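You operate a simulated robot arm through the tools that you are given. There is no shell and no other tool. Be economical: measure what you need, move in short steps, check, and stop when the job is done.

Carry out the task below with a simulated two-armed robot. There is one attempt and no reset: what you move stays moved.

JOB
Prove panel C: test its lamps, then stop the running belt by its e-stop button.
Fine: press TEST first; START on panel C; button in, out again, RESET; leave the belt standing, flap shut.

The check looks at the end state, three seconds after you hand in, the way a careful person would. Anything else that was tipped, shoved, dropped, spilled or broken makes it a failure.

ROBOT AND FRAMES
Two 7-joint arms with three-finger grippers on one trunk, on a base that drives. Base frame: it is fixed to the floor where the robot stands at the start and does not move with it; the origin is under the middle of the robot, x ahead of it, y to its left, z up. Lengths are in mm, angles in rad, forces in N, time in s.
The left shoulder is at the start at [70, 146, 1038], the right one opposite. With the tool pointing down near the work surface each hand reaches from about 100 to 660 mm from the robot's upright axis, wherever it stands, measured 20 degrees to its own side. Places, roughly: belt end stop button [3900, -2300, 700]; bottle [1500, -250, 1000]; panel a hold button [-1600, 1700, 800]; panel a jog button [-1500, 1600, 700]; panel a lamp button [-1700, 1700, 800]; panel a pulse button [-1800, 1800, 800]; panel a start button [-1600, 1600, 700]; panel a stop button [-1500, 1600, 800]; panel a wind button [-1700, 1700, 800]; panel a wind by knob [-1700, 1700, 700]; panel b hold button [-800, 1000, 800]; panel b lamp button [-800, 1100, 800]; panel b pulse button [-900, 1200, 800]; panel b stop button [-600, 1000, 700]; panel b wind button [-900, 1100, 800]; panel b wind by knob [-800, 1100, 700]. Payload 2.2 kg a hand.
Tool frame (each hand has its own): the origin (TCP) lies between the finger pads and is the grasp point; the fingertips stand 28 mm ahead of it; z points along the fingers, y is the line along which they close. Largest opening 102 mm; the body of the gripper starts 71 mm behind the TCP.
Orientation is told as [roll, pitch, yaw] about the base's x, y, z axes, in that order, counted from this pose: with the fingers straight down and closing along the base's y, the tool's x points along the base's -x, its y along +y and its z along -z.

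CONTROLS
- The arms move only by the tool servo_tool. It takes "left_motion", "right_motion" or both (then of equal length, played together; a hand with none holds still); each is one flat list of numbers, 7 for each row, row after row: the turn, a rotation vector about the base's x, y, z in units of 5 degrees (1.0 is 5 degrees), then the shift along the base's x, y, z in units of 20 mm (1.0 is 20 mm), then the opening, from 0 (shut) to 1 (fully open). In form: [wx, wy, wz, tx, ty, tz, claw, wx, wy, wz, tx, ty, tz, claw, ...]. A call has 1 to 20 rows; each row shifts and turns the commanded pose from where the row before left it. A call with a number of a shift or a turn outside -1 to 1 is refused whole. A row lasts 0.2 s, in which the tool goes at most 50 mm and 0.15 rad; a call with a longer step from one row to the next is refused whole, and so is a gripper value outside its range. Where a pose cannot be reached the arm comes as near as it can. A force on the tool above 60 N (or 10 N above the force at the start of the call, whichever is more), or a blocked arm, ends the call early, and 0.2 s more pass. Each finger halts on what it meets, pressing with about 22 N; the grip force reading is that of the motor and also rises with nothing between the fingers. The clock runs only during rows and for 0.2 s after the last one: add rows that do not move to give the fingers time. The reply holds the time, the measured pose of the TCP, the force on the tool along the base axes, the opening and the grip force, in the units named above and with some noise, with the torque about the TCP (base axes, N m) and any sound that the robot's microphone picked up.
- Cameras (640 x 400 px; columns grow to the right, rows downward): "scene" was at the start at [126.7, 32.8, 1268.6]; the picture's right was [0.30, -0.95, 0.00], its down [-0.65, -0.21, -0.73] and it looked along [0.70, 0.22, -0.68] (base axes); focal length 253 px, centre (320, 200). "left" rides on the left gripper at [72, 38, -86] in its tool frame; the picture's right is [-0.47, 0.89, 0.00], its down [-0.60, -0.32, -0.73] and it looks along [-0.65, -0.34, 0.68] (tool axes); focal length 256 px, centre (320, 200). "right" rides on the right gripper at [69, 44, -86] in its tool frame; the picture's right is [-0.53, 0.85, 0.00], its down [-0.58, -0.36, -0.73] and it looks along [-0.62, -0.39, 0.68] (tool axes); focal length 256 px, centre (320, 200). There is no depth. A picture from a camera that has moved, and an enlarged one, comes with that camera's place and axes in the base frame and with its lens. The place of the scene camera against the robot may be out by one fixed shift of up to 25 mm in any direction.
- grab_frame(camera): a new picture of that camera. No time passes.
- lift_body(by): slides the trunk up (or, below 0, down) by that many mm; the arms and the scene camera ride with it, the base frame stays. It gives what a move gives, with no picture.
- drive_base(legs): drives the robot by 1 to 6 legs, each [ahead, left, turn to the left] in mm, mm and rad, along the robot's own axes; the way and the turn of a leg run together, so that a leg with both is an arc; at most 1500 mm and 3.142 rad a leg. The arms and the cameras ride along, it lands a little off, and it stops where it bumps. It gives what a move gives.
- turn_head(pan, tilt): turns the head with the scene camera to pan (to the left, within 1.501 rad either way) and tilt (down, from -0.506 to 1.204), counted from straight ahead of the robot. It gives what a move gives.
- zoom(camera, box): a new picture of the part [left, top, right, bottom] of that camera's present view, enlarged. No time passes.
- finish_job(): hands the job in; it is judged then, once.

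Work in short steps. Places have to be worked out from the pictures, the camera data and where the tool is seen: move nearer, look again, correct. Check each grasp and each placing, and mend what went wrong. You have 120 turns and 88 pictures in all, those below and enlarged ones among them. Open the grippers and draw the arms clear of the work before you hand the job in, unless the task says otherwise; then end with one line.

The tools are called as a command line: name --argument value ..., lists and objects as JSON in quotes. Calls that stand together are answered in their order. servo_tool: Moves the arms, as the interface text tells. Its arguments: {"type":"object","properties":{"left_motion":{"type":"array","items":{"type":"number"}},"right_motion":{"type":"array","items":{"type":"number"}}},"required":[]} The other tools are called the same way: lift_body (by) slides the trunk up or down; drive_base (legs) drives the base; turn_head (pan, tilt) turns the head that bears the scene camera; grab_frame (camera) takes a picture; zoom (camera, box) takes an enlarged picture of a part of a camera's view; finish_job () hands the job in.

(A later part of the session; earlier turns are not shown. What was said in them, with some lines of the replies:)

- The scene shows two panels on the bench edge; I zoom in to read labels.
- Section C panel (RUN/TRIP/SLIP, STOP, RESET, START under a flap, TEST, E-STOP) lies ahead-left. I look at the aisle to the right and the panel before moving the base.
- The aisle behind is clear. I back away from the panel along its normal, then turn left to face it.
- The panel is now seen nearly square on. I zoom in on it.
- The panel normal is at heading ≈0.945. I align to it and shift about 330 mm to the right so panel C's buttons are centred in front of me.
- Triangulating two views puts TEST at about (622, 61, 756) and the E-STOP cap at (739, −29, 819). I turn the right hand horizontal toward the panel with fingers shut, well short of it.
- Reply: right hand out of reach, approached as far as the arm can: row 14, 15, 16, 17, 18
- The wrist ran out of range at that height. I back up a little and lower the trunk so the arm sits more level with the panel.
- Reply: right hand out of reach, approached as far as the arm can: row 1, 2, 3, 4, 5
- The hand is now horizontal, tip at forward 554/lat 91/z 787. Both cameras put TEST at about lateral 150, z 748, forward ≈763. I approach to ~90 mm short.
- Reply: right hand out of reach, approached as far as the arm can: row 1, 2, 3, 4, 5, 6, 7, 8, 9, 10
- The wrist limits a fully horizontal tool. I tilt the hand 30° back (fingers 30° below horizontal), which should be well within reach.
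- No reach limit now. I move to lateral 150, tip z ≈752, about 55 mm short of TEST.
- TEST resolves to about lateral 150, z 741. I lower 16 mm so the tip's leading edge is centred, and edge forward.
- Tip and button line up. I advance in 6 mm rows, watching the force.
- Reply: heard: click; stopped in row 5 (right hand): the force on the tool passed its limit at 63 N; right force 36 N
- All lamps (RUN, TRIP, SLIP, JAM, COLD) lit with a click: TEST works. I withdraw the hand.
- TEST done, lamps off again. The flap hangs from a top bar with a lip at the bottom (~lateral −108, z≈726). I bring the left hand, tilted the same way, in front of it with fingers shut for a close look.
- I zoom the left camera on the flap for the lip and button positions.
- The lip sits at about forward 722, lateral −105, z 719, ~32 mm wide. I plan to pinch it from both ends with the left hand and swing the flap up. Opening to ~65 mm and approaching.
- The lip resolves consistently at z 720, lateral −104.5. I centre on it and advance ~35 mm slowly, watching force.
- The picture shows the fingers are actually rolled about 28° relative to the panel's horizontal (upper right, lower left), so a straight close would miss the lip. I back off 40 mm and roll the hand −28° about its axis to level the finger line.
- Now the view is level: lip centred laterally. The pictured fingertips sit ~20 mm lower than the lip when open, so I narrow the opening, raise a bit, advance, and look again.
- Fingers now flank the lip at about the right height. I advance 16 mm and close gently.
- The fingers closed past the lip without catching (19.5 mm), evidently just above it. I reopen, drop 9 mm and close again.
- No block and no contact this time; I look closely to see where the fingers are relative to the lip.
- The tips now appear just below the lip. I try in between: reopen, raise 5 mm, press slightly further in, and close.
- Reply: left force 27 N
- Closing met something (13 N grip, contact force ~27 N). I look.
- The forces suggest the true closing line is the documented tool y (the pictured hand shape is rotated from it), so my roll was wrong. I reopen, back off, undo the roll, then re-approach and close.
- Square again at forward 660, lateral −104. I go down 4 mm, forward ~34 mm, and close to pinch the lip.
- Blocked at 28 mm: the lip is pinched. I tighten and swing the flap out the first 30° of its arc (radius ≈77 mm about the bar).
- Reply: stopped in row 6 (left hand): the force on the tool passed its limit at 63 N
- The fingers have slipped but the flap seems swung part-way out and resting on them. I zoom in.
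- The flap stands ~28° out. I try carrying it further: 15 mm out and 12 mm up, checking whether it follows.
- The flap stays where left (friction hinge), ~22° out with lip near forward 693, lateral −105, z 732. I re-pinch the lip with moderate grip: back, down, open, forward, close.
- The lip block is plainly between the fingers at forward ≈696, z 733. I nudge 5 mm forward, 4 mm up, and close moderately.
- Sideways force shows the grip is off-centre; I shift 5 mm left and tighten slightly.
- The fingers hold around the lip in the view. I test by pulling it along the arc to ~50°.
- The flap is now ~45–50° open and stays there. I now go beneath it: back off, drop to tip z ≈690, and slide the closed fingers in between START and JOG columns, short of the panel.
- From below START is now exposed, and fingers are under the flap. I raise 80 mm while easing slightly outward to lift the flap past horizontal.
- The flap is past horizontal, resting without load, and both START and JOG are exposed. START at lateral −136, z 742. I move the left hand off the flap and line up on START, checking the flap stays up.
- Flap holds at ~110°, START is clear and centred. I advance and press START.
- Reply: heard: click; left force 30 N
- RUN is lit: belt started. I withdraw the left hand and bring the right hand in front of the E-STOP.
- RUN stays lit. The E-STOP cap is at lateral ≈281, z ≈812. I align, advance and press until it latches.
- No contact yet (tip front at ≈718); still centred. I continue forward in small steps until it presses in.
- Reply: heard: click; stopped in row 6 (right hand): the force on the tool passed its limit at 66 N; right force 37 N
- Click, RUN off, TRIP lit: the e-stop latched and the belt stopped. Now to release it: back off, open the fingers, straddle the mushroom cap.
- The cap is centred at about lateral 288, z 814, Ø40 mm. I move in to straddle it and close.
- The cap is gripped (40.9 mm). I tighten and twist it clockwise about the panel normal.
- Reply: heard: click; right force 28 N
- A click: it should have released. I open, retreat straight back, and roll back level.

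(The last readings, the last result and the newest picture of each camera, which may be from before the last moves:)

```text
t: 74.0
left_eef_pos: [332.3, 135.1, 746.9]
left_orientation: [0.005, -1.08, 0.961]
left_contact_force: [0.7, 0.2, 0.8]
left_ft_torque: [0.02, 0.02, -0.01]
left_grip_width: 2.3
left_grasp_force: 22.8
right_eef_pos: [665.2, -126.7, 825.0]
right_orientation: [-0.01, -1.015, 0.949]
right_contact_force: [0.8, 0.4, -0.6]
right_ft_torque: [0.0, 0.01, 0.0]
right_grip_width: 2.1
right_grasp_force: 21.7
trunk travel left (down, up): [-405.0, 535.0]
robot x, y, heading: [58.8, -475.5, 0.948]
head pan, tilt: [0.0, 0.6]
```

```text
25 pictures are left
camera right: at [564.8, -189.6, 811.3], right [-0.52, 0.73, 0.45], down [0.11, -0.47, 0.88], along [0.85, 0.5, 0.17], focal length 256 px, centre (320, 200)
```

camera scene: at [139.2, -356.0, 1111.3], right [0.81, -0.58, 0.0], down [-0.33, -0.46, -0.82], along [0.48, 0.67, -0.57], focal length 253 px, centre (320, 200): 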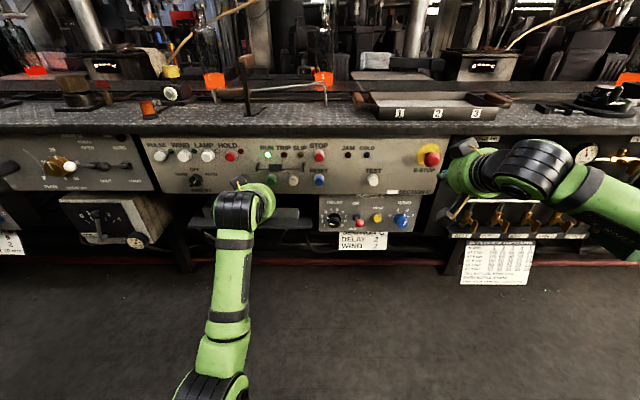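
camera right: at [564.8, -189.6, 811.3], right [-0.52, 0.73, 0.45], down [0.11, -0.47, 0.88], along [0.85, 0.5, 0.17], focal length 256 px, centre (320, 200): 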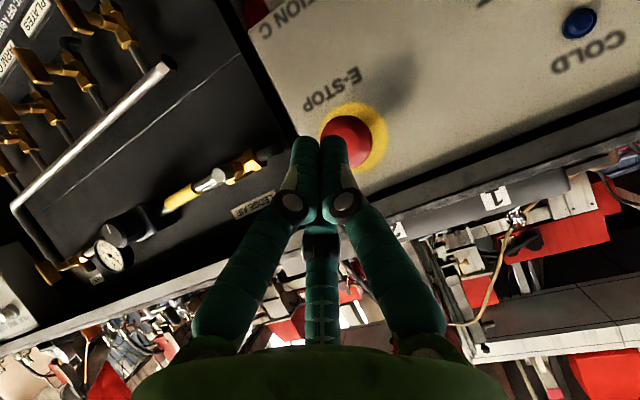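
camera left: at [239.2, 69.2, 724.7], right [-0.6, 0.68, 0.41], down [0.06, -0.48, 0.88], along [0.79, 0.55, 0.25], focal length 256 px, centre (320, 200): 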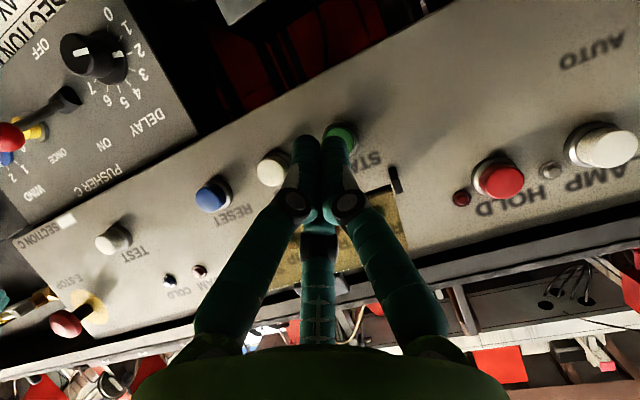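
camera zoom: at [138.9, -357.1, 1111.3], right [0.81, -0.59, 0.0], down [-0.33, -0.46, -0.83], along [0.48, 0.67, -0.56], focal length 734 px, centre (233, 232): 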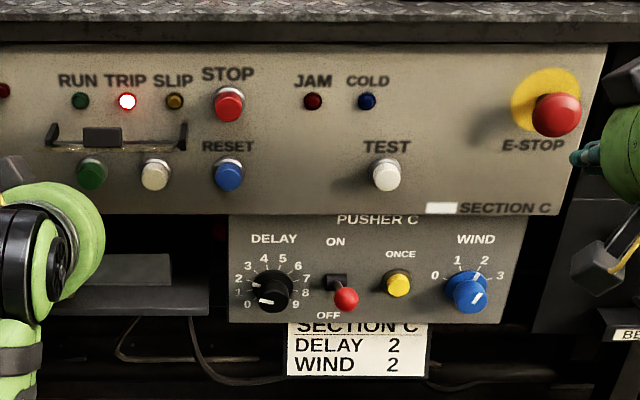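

E-stop is out again (TRIP still lit). Next RESET at about lateral −8, z 740: I bring the right hand across at safe distance while moving the left hand back and aside.

servo_tool --left_motion '[0, 0, 0, -0.92, -0.08, 0, 0, 0, 0, 0, -0.92, -0.08, 0, 0, 0, 0, 0, -0.92, -0.08, 0, 0, 0, 0, 0, -0.92, -0.08, 0, 0, 0, 0, 0, -0.92, -0.08, 0, 0, 0, 0, 0, 0, 0, 0, 0, 0, 0, 0, 0, 0, 0, 0, 0, 0, 0, 0, 0, 0, 0, 0, 0, 0, 0, 0, 0, 0, 0, 0, 0, 0, 0, 0, 0, 0, 0, 0, 0, 0, 0, 0, 0, 0, 0, 0, 0, 0, 0, 0, 0, 0, 0, 0, 0, 0, 0, 0, 0, 0, 0, 0, 0, 0, 0, 0, 0, 0, 0, 0, 0, 0, 0, 0, 0, 0, 0]' --right_motion '[0, 0, 0, -0.802, 0.575, -0.25, 0, 0, 0, 0, -0.802, 0.575, -0.25, 0, 0, 0, 0, -0.802, 0.575, -0.25, 0, 0, 0, 0, -0.802, 0.575, -0.25, 0, 0, 0, 0, -0.802, 0.575, -0.25, 0, 0, 0, 0, -0.802, 0.575, -0.25, 0, 0, 0, 0, -0.802, 0.575, -0.25, 0, 0, 0, 0, -0.802, 0.575, -0.25, 0, 0, 0, 0, -0.802, 0.575, -0.25, 0, 0, 0, 0, -0.802, 0.575, -0.25, 0, 0, 0, 0, -0.802, 0.575, -0.25, 0, 0, 0, 0, -0.802, 0.575, -0.25, 0, 0, 0, 0, -0.802, 0.575, -0.25, 0, 0, 0, 0, -0.802, 0.575, -0.25, 0, 0, 0, 0, -0.802, 0.575, -0.25, 0, 0, 0, 0, 0, 0, 0, 0]'

grab_frame --camera "right"

```text
t: 77.4
left_eef_pos: [240.0, 127.9, 748.2]
left_orientation: [0.006, -1.08, 0.961]
left_contact_force: [0.2, 0.5, 1.7]
left_ft_torque: [0.01, 0.0, 0.05]
left_grip_width: 2.3
left_grasp_force: 21.9
right_eef_pos: [424.3, 44.4, 748.9]
right_orientation: [-0.005, -1.015, 0.95]
right_contact_force: [0.3, 0.3, 0.3]
right_ft_torque: [0.0, 0.03, 0.0]
right_grip_width: 2.2
right_grasp_force: 21.5
trunk travel left (down, up): [-405.0, 535.0]
robot x, y, heading: [61.5, -478.1, 0.947]
head pan, tilt: [0.0, 0.6]
```

```text
24 pictures are left
camera right: at [324.2, -17.8, 736.5], right [-0.52, 0.72, 0.45], down [0.11, -0.47, 0.88], along [0.85, 0.5, 0.17], focal length 256 px, centre (320, 200)
```

right: 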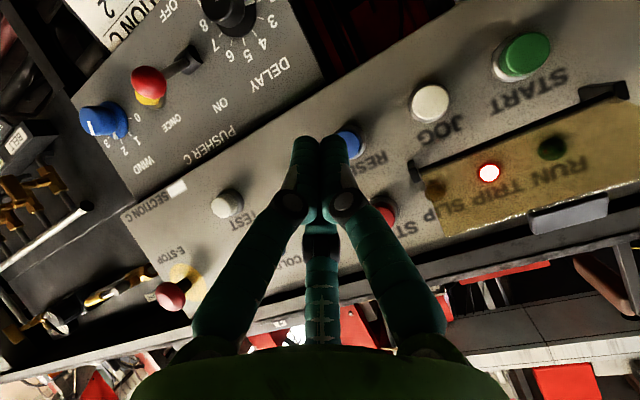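

RESET resolves to lateral −4, z 741. I advance and press it.

servo_tool --right_motion '[0, 0, 0, 0.548, 0.47, 0, 0, 0, 0, 0, 0.408, 0.57, 0, 0, 0, 0, 0, 0.408, 0.57, 0, 0, 0, 0, 0, 0.408, 0.57, 0, 0, 0, 0, 0, 0.408, 0.57, 0, 0, 0, 0, 0, 0.146, 0.203, 0, 0, 0, 0, 0, 0.146, 0.203, 0, 0, 0, 0, 0, 0.146, 0.203, 0, 0, 0, 0, 0, 0.146, 0.203, 0, 0, 0, 0, 0, 0.073, 0.1, 0, 0]'

zoom --camera "scene" --box '[200, 120, 420, 258]'

```text
t: 79.6
left_eef_pos: [239.6, 124.8, 751.3]
left_orientation: [0.008, -1.085, 0.961]
left_contact_force: [0.3, -0.2, -0.1]
left_ft_torque: [-0.01, 0.0, 0.01]
left_grip_width: 2.2
left_grasp_force: 22.0
right_eef_pos: [478.5, 115.0, 750.5]
right_orientation: [-0.003, -1.012, 0.944]
right_contact_force: [-17.6, -38.3, -6.7]
right_ft_torque: [-0.17, 0.18, -0.43]
right_grip_width: 2.3
right_grasp_force: 21.9
trunk travel left (down, up): [-405.0, 535.0]
robot x, y, heading: [61.1, -480.5, 0.947]
head pan, tilt: [0.0, 0.6]
heard: click
```

```text
2.90 times, centred on (310, 189) of scene
camera zoom: at [136.7, -362.3, 1111.9], right [0.81, -0.59, 0.0], down [-0.33, -0.45, -0.83], along [0.48, 0.67, -0.56], focal length 734 px, centre (349, 232)
```

zoom: 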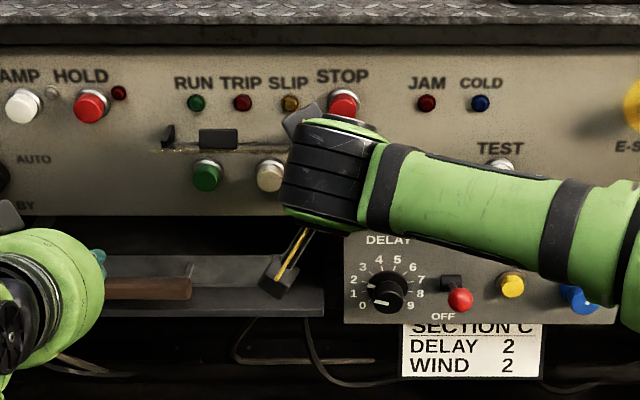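

TRIP cleared with a click; RUN stays off. I withdraw the right hand to the right and take the left hand up and over, just above the raised flap, to shut it.

servo_tool --left_motion '[0, 0, 0, 0, 0, 0.92, 0, 0, 0, 0, 0, 0, 0.92, 0, 0, 0, 0, 0, 0, 0.92, 0, 0, 0, 0, 0, 0, 0.92, 0, 0, 0, 0, 0, 0, 0.92, 0, 0, 0, 0, 0, 0, 0.92, 0, 0, 0, 0, 0.813, -0.583, 0, 0, 0, 0, 0, 0.813, -0.583, 0, 0, 0, 0, 0, 0.813, -0.583, 0, 0, 0, 0, 0, 0.813, -0.583, 0, 0, 0, 0, 0, 0.813, -0.583, 0, 0, 0, 0, 0, 0.3, 0.42, 0, 0, 0, 0, 0, 0.3, 0.42, 0, 0, 0, 0, 0, 0, 0, 0, 0]' --right_motion '[0, 0, 0, -0.58, -0.81, 0, 0, 0, 0, 0, -0.58, -0.81, 0, 0, 0, 0, 0, -0.58, -0.81, 0, 0, 0, 0, 0, -0.58, -0.81, 0, 0, 0, 0, 0, -0.58, -0.81, 0, 0, 0, 0, 0, 0.813, -0.583, 0, 0, 0, 0, 0, 0.813, -0.583, 0, 0, 0, 0, 0, 0.813, -0.583, 0, 0, 0, 0, 0, 0.813, -0.583, 0, 0, 0, 0, 0, 0.813, -0.583, 0, 0, 0, 0, 0, 0.813, -0.583, 0, 0, 0, 0, 0, 0.813, -0.583, 0, 0, 0, 0, 0, 0.813, -0.583, 0, 0, 0, 0, 0, 0, 0, 0, 0]'

grab_frame --camera "left"

zoom --camera "scene" --box '[200, 120, 360, 220]'

```text
t: 82.6
left_eef_pos: [334.4, 84.4, 858.7]
left_orientation: [0.004, -1.078, 0.963]
left_contact_force: [-0.6, -0.1, -0.6]
left_ft_torque: [0.04, 0.01, -0.01]
left_grip_width: 2.2
left_grasp_force: 21.9
right_eef_pos: [554.9, -55.4, 748.8]
right_orientation: [-0.004, -1.016, 0.949]
right_contact_force: [0.3, 0.0, 0.4]
right_ft_torque: [0.04, 0.03, -0.02]
right_grip_width: 2.2
right_grasp_force: 22.0
trunk travel left (down, up): [-405.0, 535.0]
robot x, y, heading: [61.8, -477.5, 0.947]
head pan, tilt: [0.0, 0.6]
```

```text
22 pictures are left
camera left: at [239.0, 16.0, 834.8], right [-0.6, 0.68, 0.41], down [0.06, -0.48, 0.88], along [0.8, 0.55, 0.25], focal length 256 px, centre (320, 200)
```

left: 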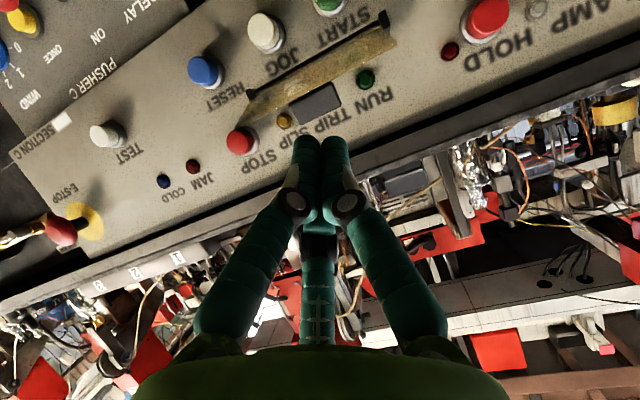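

```text
4.00 times, centred on (280, 170) of scene
camera zoom: at [138.6, -356.9, 1111.3], right [0.81, -0.59, 0.0], down [-0.33, -0.46, -0.83], along [0.48, 0.67, -0.56], focal length 1012 px, centre (480, 320)
```

zoom: 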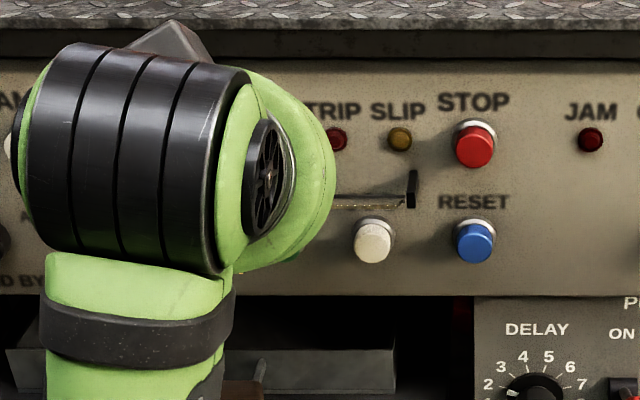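

Flap is at ~100–105°, fingertips above and in front of it. I sweep the tip down and inward along the arc to push it shut.

servo_tool --left_motion '[0, 0, 0, 0.466, 0.65, 0, 0, 0, 0, 0, 0.466, 0.65, 0, 0, 0, 0, 0, -0.087, -0.122, -1, 0, 0, 0, 0, -0.087, -0.122, -0.9, 0, 0, 0, 0, 0, 0, -0.75, 0, 0, 0, 0, 0.029, 0.041, -0.7, 0, 0, 0, 0, 0.204, 0.284, -0.65, 0, 0, 0, 0, 0.291, 0.406, -0.55, 0, 0, 0, 0, 0.349, 0.487, -0.35, 0, 0, 0, 0, 0.349, 0.487, -0.2, 0, 0, 0, 0, 0.146, 0.203, 0, 0]'

grab_frame --camera "left"

```text
t: 85.0
left_eef_pos: [376.7, 145.1, 756.6]
left_orientation: [0.006, -1.08, 0.962]
left_contact_force: [-0.1, -0.1, 0.0]
left_ft_torque: [0.02, -0.01, 0.02]
left_grip_width: 2.2
left_grasp_force: 21.7
right_eef_pos: [554.8, -55.5, 750.7]
right_orientation: [-0.004, -1.016, 0.948]
right_contact_force: [0.1, -0.8, -0.1]
right_ft_torque: [0.03, 0.0, 0.0]
right_grip_width: 2.4
right_grasp_force: 21.9
trunk travel left (down, up): [-405.0, 535.0]
robot x, y, heading: [59.4, -476.0, 0.951]
head pan, tilt: [0.0, 0.6]
```

```text
20 pictures are left
camera left: at [281.9, 75.6, 732.6], right [-0.6, 0.68, 0.41], down [0.06, -0.48, 0.88], along [0.8, 0.55, 0.25], focal length 256 px, centre (320, 200)
```

left: 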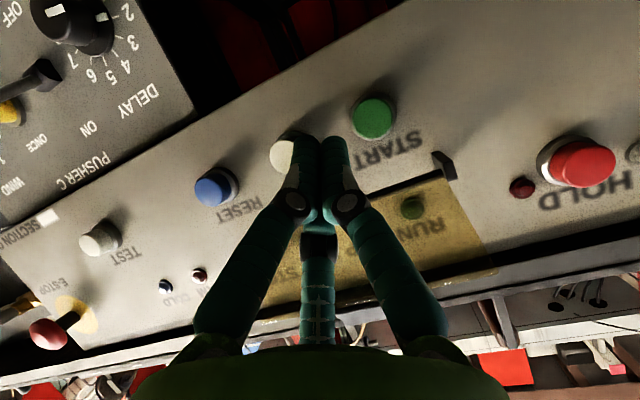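

The flap didn't follow: it's still up, the fingertip having missed the solid part. I'll push on the lip block instead: back out, go up, and come over the lip.

servo_tool --left_motion '[0, 0, 0, -0.58, -0.81, 0, 0, 0, 0, 0, -0.58, -0.81, 0, 0, 0, 0, 0, -0.58, -0.81, 0, 0, 0, 0, 0, -0.58, -0.81, 0, 0, 0, 0, 0, -0.58, -0.81, 0, 0, 0, 0, 0, 0, 0, 0.9, 0, 0, 0, 0, 0, 0, 0.9, 0, 0, 0, 0, 0, 0, 0.9, 0, 0, 0, 0, 0, 0, 0.9, 0, 0, 0, 0, 0, 0, 0.9, 0, 0, 0, 0, 0, 0, 0.9, 0, 0, 0, 0, 0.408, 0.57, 0, 0, 0, 0, 0, 0.408, 0.57, 0, 0, 0, 0, 0, 0, 0, 0, 0]'

zoom --camera "left" --box '[220, 20, 440, 158]'

```text
t: 88.0
left_eef_pos: [333.3, 85.5, 865.2]
left_orientation: [0.004, -1.081, 0.965]
left_contact_force: [0.3, -0.5, 0.1]
left_ft_torque: [-0.02, 0.0, 0.0]
left_grip_width: 2.0
left_grasp_force: 22.2
right_eef_pos: [553.4, -54.9, 749.7]
right_orientation: [-0.006, -1.015, 0.947]
right_contact_force: [1.4, 0.0, -0.2]
right_ft_torque: [0.02, -0.01, -0.02]
right_grip_width: 2.1
right_grasp_force: 21.6
trunk travel left (down, up): [-405.0, 535.0]
robot x, y, heading: [63.3, -476.3, 0.946]
head pan, tilt: [0.0, 0.6]
```

```text
2.90 times, centred on (330, 89) of left
camera zoom: at [239.7, 17.4, 841.2], right [-0.6, 0.68, 0.41], down [0.06, -0.48, 0.88], along [0.8, 0.55, 0.25], focal length 742 px, centre (291, 522)
```

zoom: 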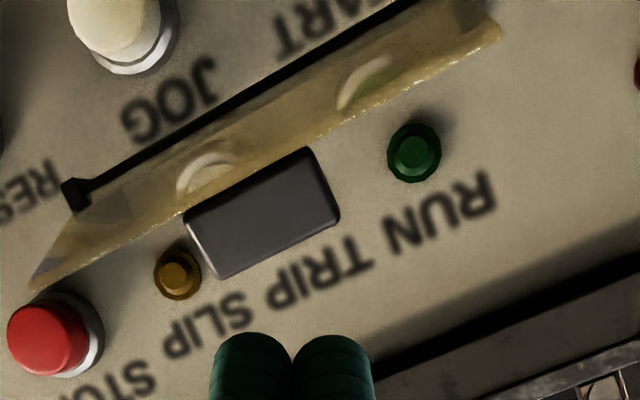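

The lip's outer end is at about forward 650, z 823. I bring the tip over it and push down, first to roughly 60°.

servo_tool --left_motion '[0, 0, 0, 0.437, 0.609, -0.2, 0, 0, 0, 0, 0, 0, -0.65, 0, 0, 0, 0, -0.204, -0.284, -0.9, 0, 0, 0, 0, -0.058, -0.081, -1, 0, 0, 0, 0, 0.058, 0.081, -0.95, 0, 0, 0, 0, 0, 0, 0, 0]'

zoom --camera "left" --box '[200, 20, 460, 182]'

```text
t: 89.4
left_eef_pos: [339.2, 93.6, 790.8]
left_orientation: [0.006, -1.08, 0.962]
left_contact_force: [0.6, 0.3, 0.2]
left_ft_torque: [0.0, 0.01, -0.01]
left_grip_width: 2.1
left_grasp_force: 22.2
right_eef_pos: [553.7, -55.0, 749.4]
right_orientation: [-0.006, -1.016, 0.948]
right_contact_force: [0.4, -0.6, -0.3]
right_ft_torque: [0.0, 0.0, 0.01]
right_grip_width: 2.3
right_grasp_force: 21.9
trunk travel left (down, up): [-405.0, 535.0]
robot x, y, heading: [61.9, -474.0, 0.95]
head pan, tilt: [0.0, 0.6]
```

```text
2.46 times, centred on (330, 101) of left
camera zoom: at [244.6, 23.9, 766.8], right [-0.6, 0.68, 0.41], down [0.06, -0.48, 0.88], along [0.8, 0.55, 0.25], focal length 630 px, centre (295, 444)
```

zoom: 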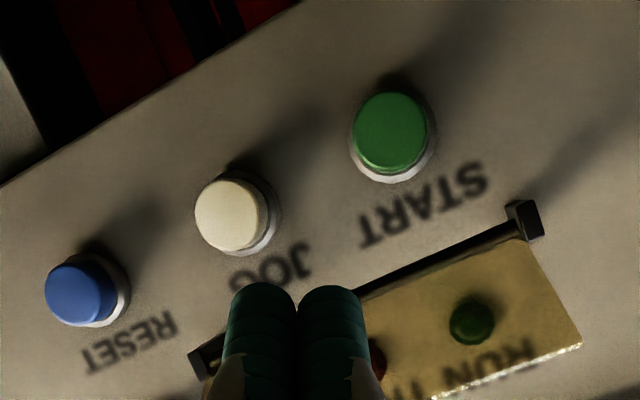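

Triangulating two left-hand views: hinge at (forward 729, z 784), radius ≈63, flap at ≈115° with its edge at (672, 811) — my sweeps passed just in front of it. I back out, rise, come in deeper (tip at 689) and repeat the arc.

servo_tool --left_motion '[0, 0, 0, -0.58, -0.81, 0, 0, 0, 0, 0, 0, 0, 1, 0, 0, 0, 0, 0, 0, 1, 0, 0, 0, 0, 0, 0, 1, 0, 0, 0, 0, 0, 0, 1, 0, 0, 0, 0, 0.43, 0.6, 0, 0, 0, 0, 0, 0.43, 0.6, 0, 0, 0, 0, 0, 0.43, 0.6, 0, 0, 0, 0, 0, 0.43, 0.6, 0, 0, 0, 0, 0, 0, 0, -0.64, 0, 0, 0, 0, 0, 0, -0.64, 0, 0, 0, 0, -0.291, -0.406, -0.75, 0, 0, 0, 0, -0.146, -0.203, -0.45, 0, 0, 0, 0, -0.116, -0.162, -0.75, 0, 0, 0, 0, -0.029, -0.041, -0.8, 0, 0, 0, 0, 0.116, 0.162, -0.75, 0, 0, 0, 0, 0.233, 0.325, -0.7, 0, 0, 0, 0, 0.32, 0.447, -0.55, 0, 0, 0, 0, 0.378, 0.528, -0.4, 0, 0, 0, 0, 0.146, 0.203, 0, 0]'

zoom --camera "left" --box '[200, 20, 460, 182]'

```text
t: 93.6
left_eef_pos: [375.0, 142.4, 742.2]
left_orientation: [0.004, -1.081, 0.962]
left_contact_force: [0.2, 0.7, 0.6]
left_ft_torque: [-0.03, 0.0, 0.0]
left_grip_width: 2.1
left_grasp_force: 22.6
right_eef_pos: [554.9, -54.0, 749.6]
right_orientation: [-0.005, -1.017, 0.949]
right_contact_force: [0.1, 0.0, -1.0]
right_ft_torque: [0.03, 0.04, -0.01]
right_grip_width: 2.3
right_grasp_force: 22.6
trunk travel left (down, up): [-405.0, 535.0]
robot x, y, heading: [57.2, -476.6, 0.944]
head pan, tilt: [0.0, 0.6]
```

```text
2.46 times, centred on (330, 101) of left
camera zoom: at [279.2, 72.9, 718.0], right [-0.6, 0.68, 0.41], down [0.06, -0.48, 0.88], along [0.79, 0.55, 0.25], focal length 630 px, centre (295, 444)
```

zoom: 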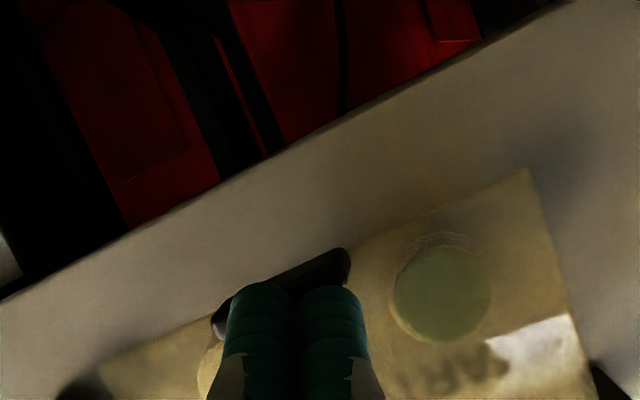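

The flap followed and is nearly shut. I push gently a bit further until it seats.

servo_tool --left_motion '[0, 0, 0, 0.116, 0.162, 0, 0, 0, 0, 0, 0.116, 0.162, 0, 0, 0, 0, 0, 0.087, 0.122, 0, 0, 0, 0, 0, 0.087, 0.122, 0, 0]'

zoom --camera "left" --box '[200, 20, 460, 182]'

```text
t: 94.6
left_eef_pos: [380.3, 151.6, 743.2]
left_orientation: [0.006, -1.08, 0.96]
left_contact_force: [-8.6, -10.9, 1.2]
left_ft_torque: [-0.23, 0.21, -0.18]
left_grip_width: 2.1
left_grasp_force: 21.2
right_eef_pos: [553.4, -56.3, 750.5]
right_orientation: [-0.006, -1.018, 0.948]
right_contact_force: [-0.9, 0.4, 0.6]
right_ft_torque: [-0.01, 0.01, 0.02]
right_grip_width: 2.4
right_grasp_force: 22.2
trunk travel left (down, up): [-405.0, 535.0]
robot x, y, heading: [59.3, -476.0, 0.945]
head pan, tilt: [0.0, 0.6]
```

```text
2.46 times, centred on (330, 101) of left
camera zoom: at [286.6, 82.5, 719.3], right [-0.6, 0.68, 0.41], down [0.06, -0.48, 0.88], along [0.8, 0.55, 0.25], focal length 630 px, centre (295, 444)
```

zoom: 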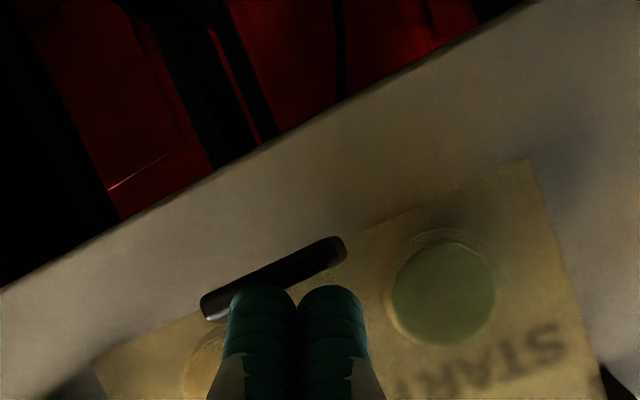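

Seated against its stop (14 N). I withdraw both hands and open the grippers clear of the panel, then check the whole panel.

servo_tool --left_motion '[0, 0, 0, -0.58, -0.81, 0, 0, 0, 0, 0, -0.58, -0.81, 0, 0, 0, 0, 0, -0.58, -0.81, 0, 0, 0, 0, 0, -0.58, -0.81, 0, 0, 0, 0, 0, -0.58, -0.81, 0, 0, 0, 0, 0, -0.9, 0.3, 0, 0.8, 0, 0, 0, -0.9, 0.3, 0, 0.8, 0, 0, 0, -0.9, 0.3, 0, 0.8, 0, 0, 0, -0.9, 0.3, 0, 0.8, 0, 0, 0, -0.9, 0.3, 0, 0.8]' --right_motion '[0, 0, 0, 0, 0, 0, 0, 0, 0, 0, 0, 0, 0, 0, 0, 0, 0, 0.81, -0.58, 0, 0.8, 0, 0, 0, 0.81, -0.58, 0, 0.8, 0, 0, 0, 0.81, -0.58, 0, 0.8, 0, 0, 0, 0.81, -0.58, 0, 0.8, 0, 0, 0, 0.81, -0.58, 0, 0.8, 0, 0, 0, 0.81, -0.58, 0, 0.8, 0, 0, 0, 0.81, -0.58, 0, 0.8, 0, 0, 0, 0.81, -0.58, 0, 0.8]'

zoom --camera "scene" --box '[200, 110, 460, 272]'

grab_frame --camera "scene"

```text
t: 96.8
left_eef_pos: [234.4, 101.2, 743.1]
left_orientation: [0.005, -1.078, 0.963]
left_contact_force: [0.4, -0.2, -1.1]
left_ft_torque: [0.04, -0.02, 0.0]
left_grip_width: 81.5
left_grasp_force: 0.1
right_eef_pos: [685.4, -148.3, 750.0]
right_orientation: [-0.005, -1.016, 0.945]
right_contact_force: [-0.5, 0.1, 0.9]
right_ft_torque: [0.0, 0.02, -0.01]
right_grip_width: 81.6
right_grasp_force: 0.1
trunk travel left (down, up): [-405.0, 535.0]
robot x, y, heading: [60.0, -479.2, 0.945]
head pan, tilt: [0.0, 0.6]
```

```text
2.46 times, centred on (330, 191) of scene
camera zoom: at [138.8, -357.2, 1111.3], right [0.81, -0.59, 0.0], down [-0.33, -0.46, -0.83], along [0.48, 0.67, -0.56], focal length 623 px, centre (295, 222)
```

zoom: 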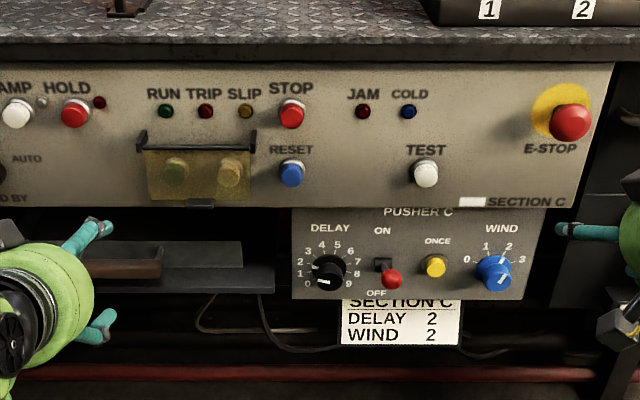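

```text
14 pictures are left
camera scene: at [138.8, -357.2, 1111.3], right [0.81, -0.59, 0.0], down [-0.33, -0.46, -0.83], along [0.48, 0.67, -0.56], focal length 253 px, centre (320, 200)
```

scene: 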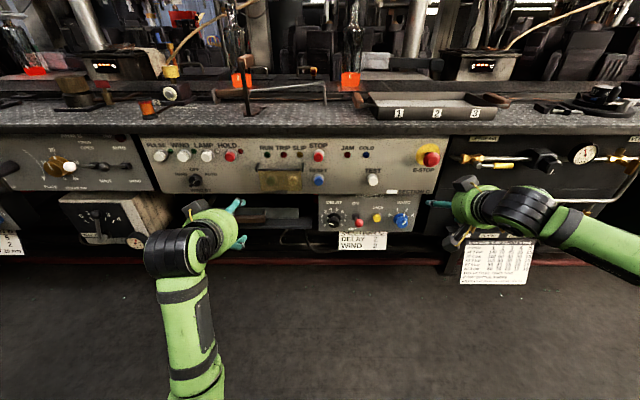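

All lamps are dark, E-STOP is out, and the flap is shut. I back the base off 150 mm so both arms are well clear.

drive_base --legs '[[-150, 0, 0]]'

zoom --camera "scene" --box '[200, 90, 460, 252]'

```text
t: 98.1
left_eef_pos: [147.1, -18.5, 743.0]
left_orientation: [0.006, -1.081, 0.961]
left_contact_force: [-1.2, 0.0, 0.6]
left_ft_torque: [-0.01, 0.01, 0.0]
left_grip_width: 81.6
left_grasp_force: 0.1
right_eef_pos: [596.4, -268.4, 750.8]
right_orientation: [-0.008, -1.016, 0.948]
right_contact_force: [-0.2, -0.3, -0.3]
right_ft_torque: [-0.01, -0.02, -0.02]
right_grip_width: 81.2
right_grasp_force: 0.0
trunk travel left (down, up): [-405.0, 535.0]
robot x, y, heading: [-24.3, -603.5, 0.947]
head pan, tilt: [0.0, 0.6]
```

```text
2.46 times, centred on (330, 171) of scene
camera zoom: at [51.7, -477.9, 1111.4], right [0.81, -0.59, 0.0], down [-0.33, -0.46, -0.83], along [0.48, 0.67, -0.56], focal length 623 px, centre (295, 271)
```

zoom: 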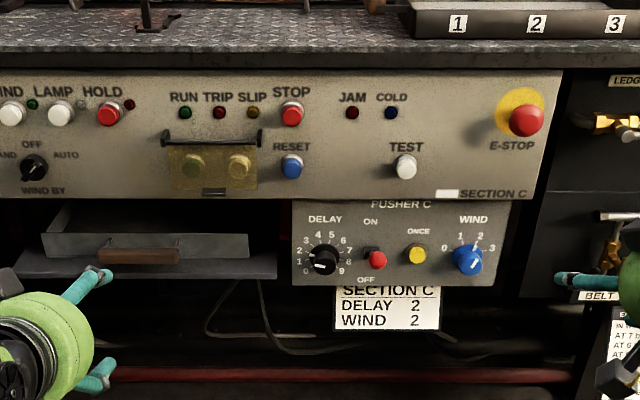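

The final state checks out: the belt is standing, TRIP is cleared, the flap is shut, the e-stop is out, and both arms are clear. I hand in.

finish_job

```text
The job is handed in.
```

Panel C is proved: TEST lit the RUN, TRIP, SLIP, JAM and COLD lamps, START ran the belt, and the e-stop stopped it and lit TRIP. I then twisted the button out again and pressed RESET, leaving TRIP cleared, the belt standing and the flap shut.
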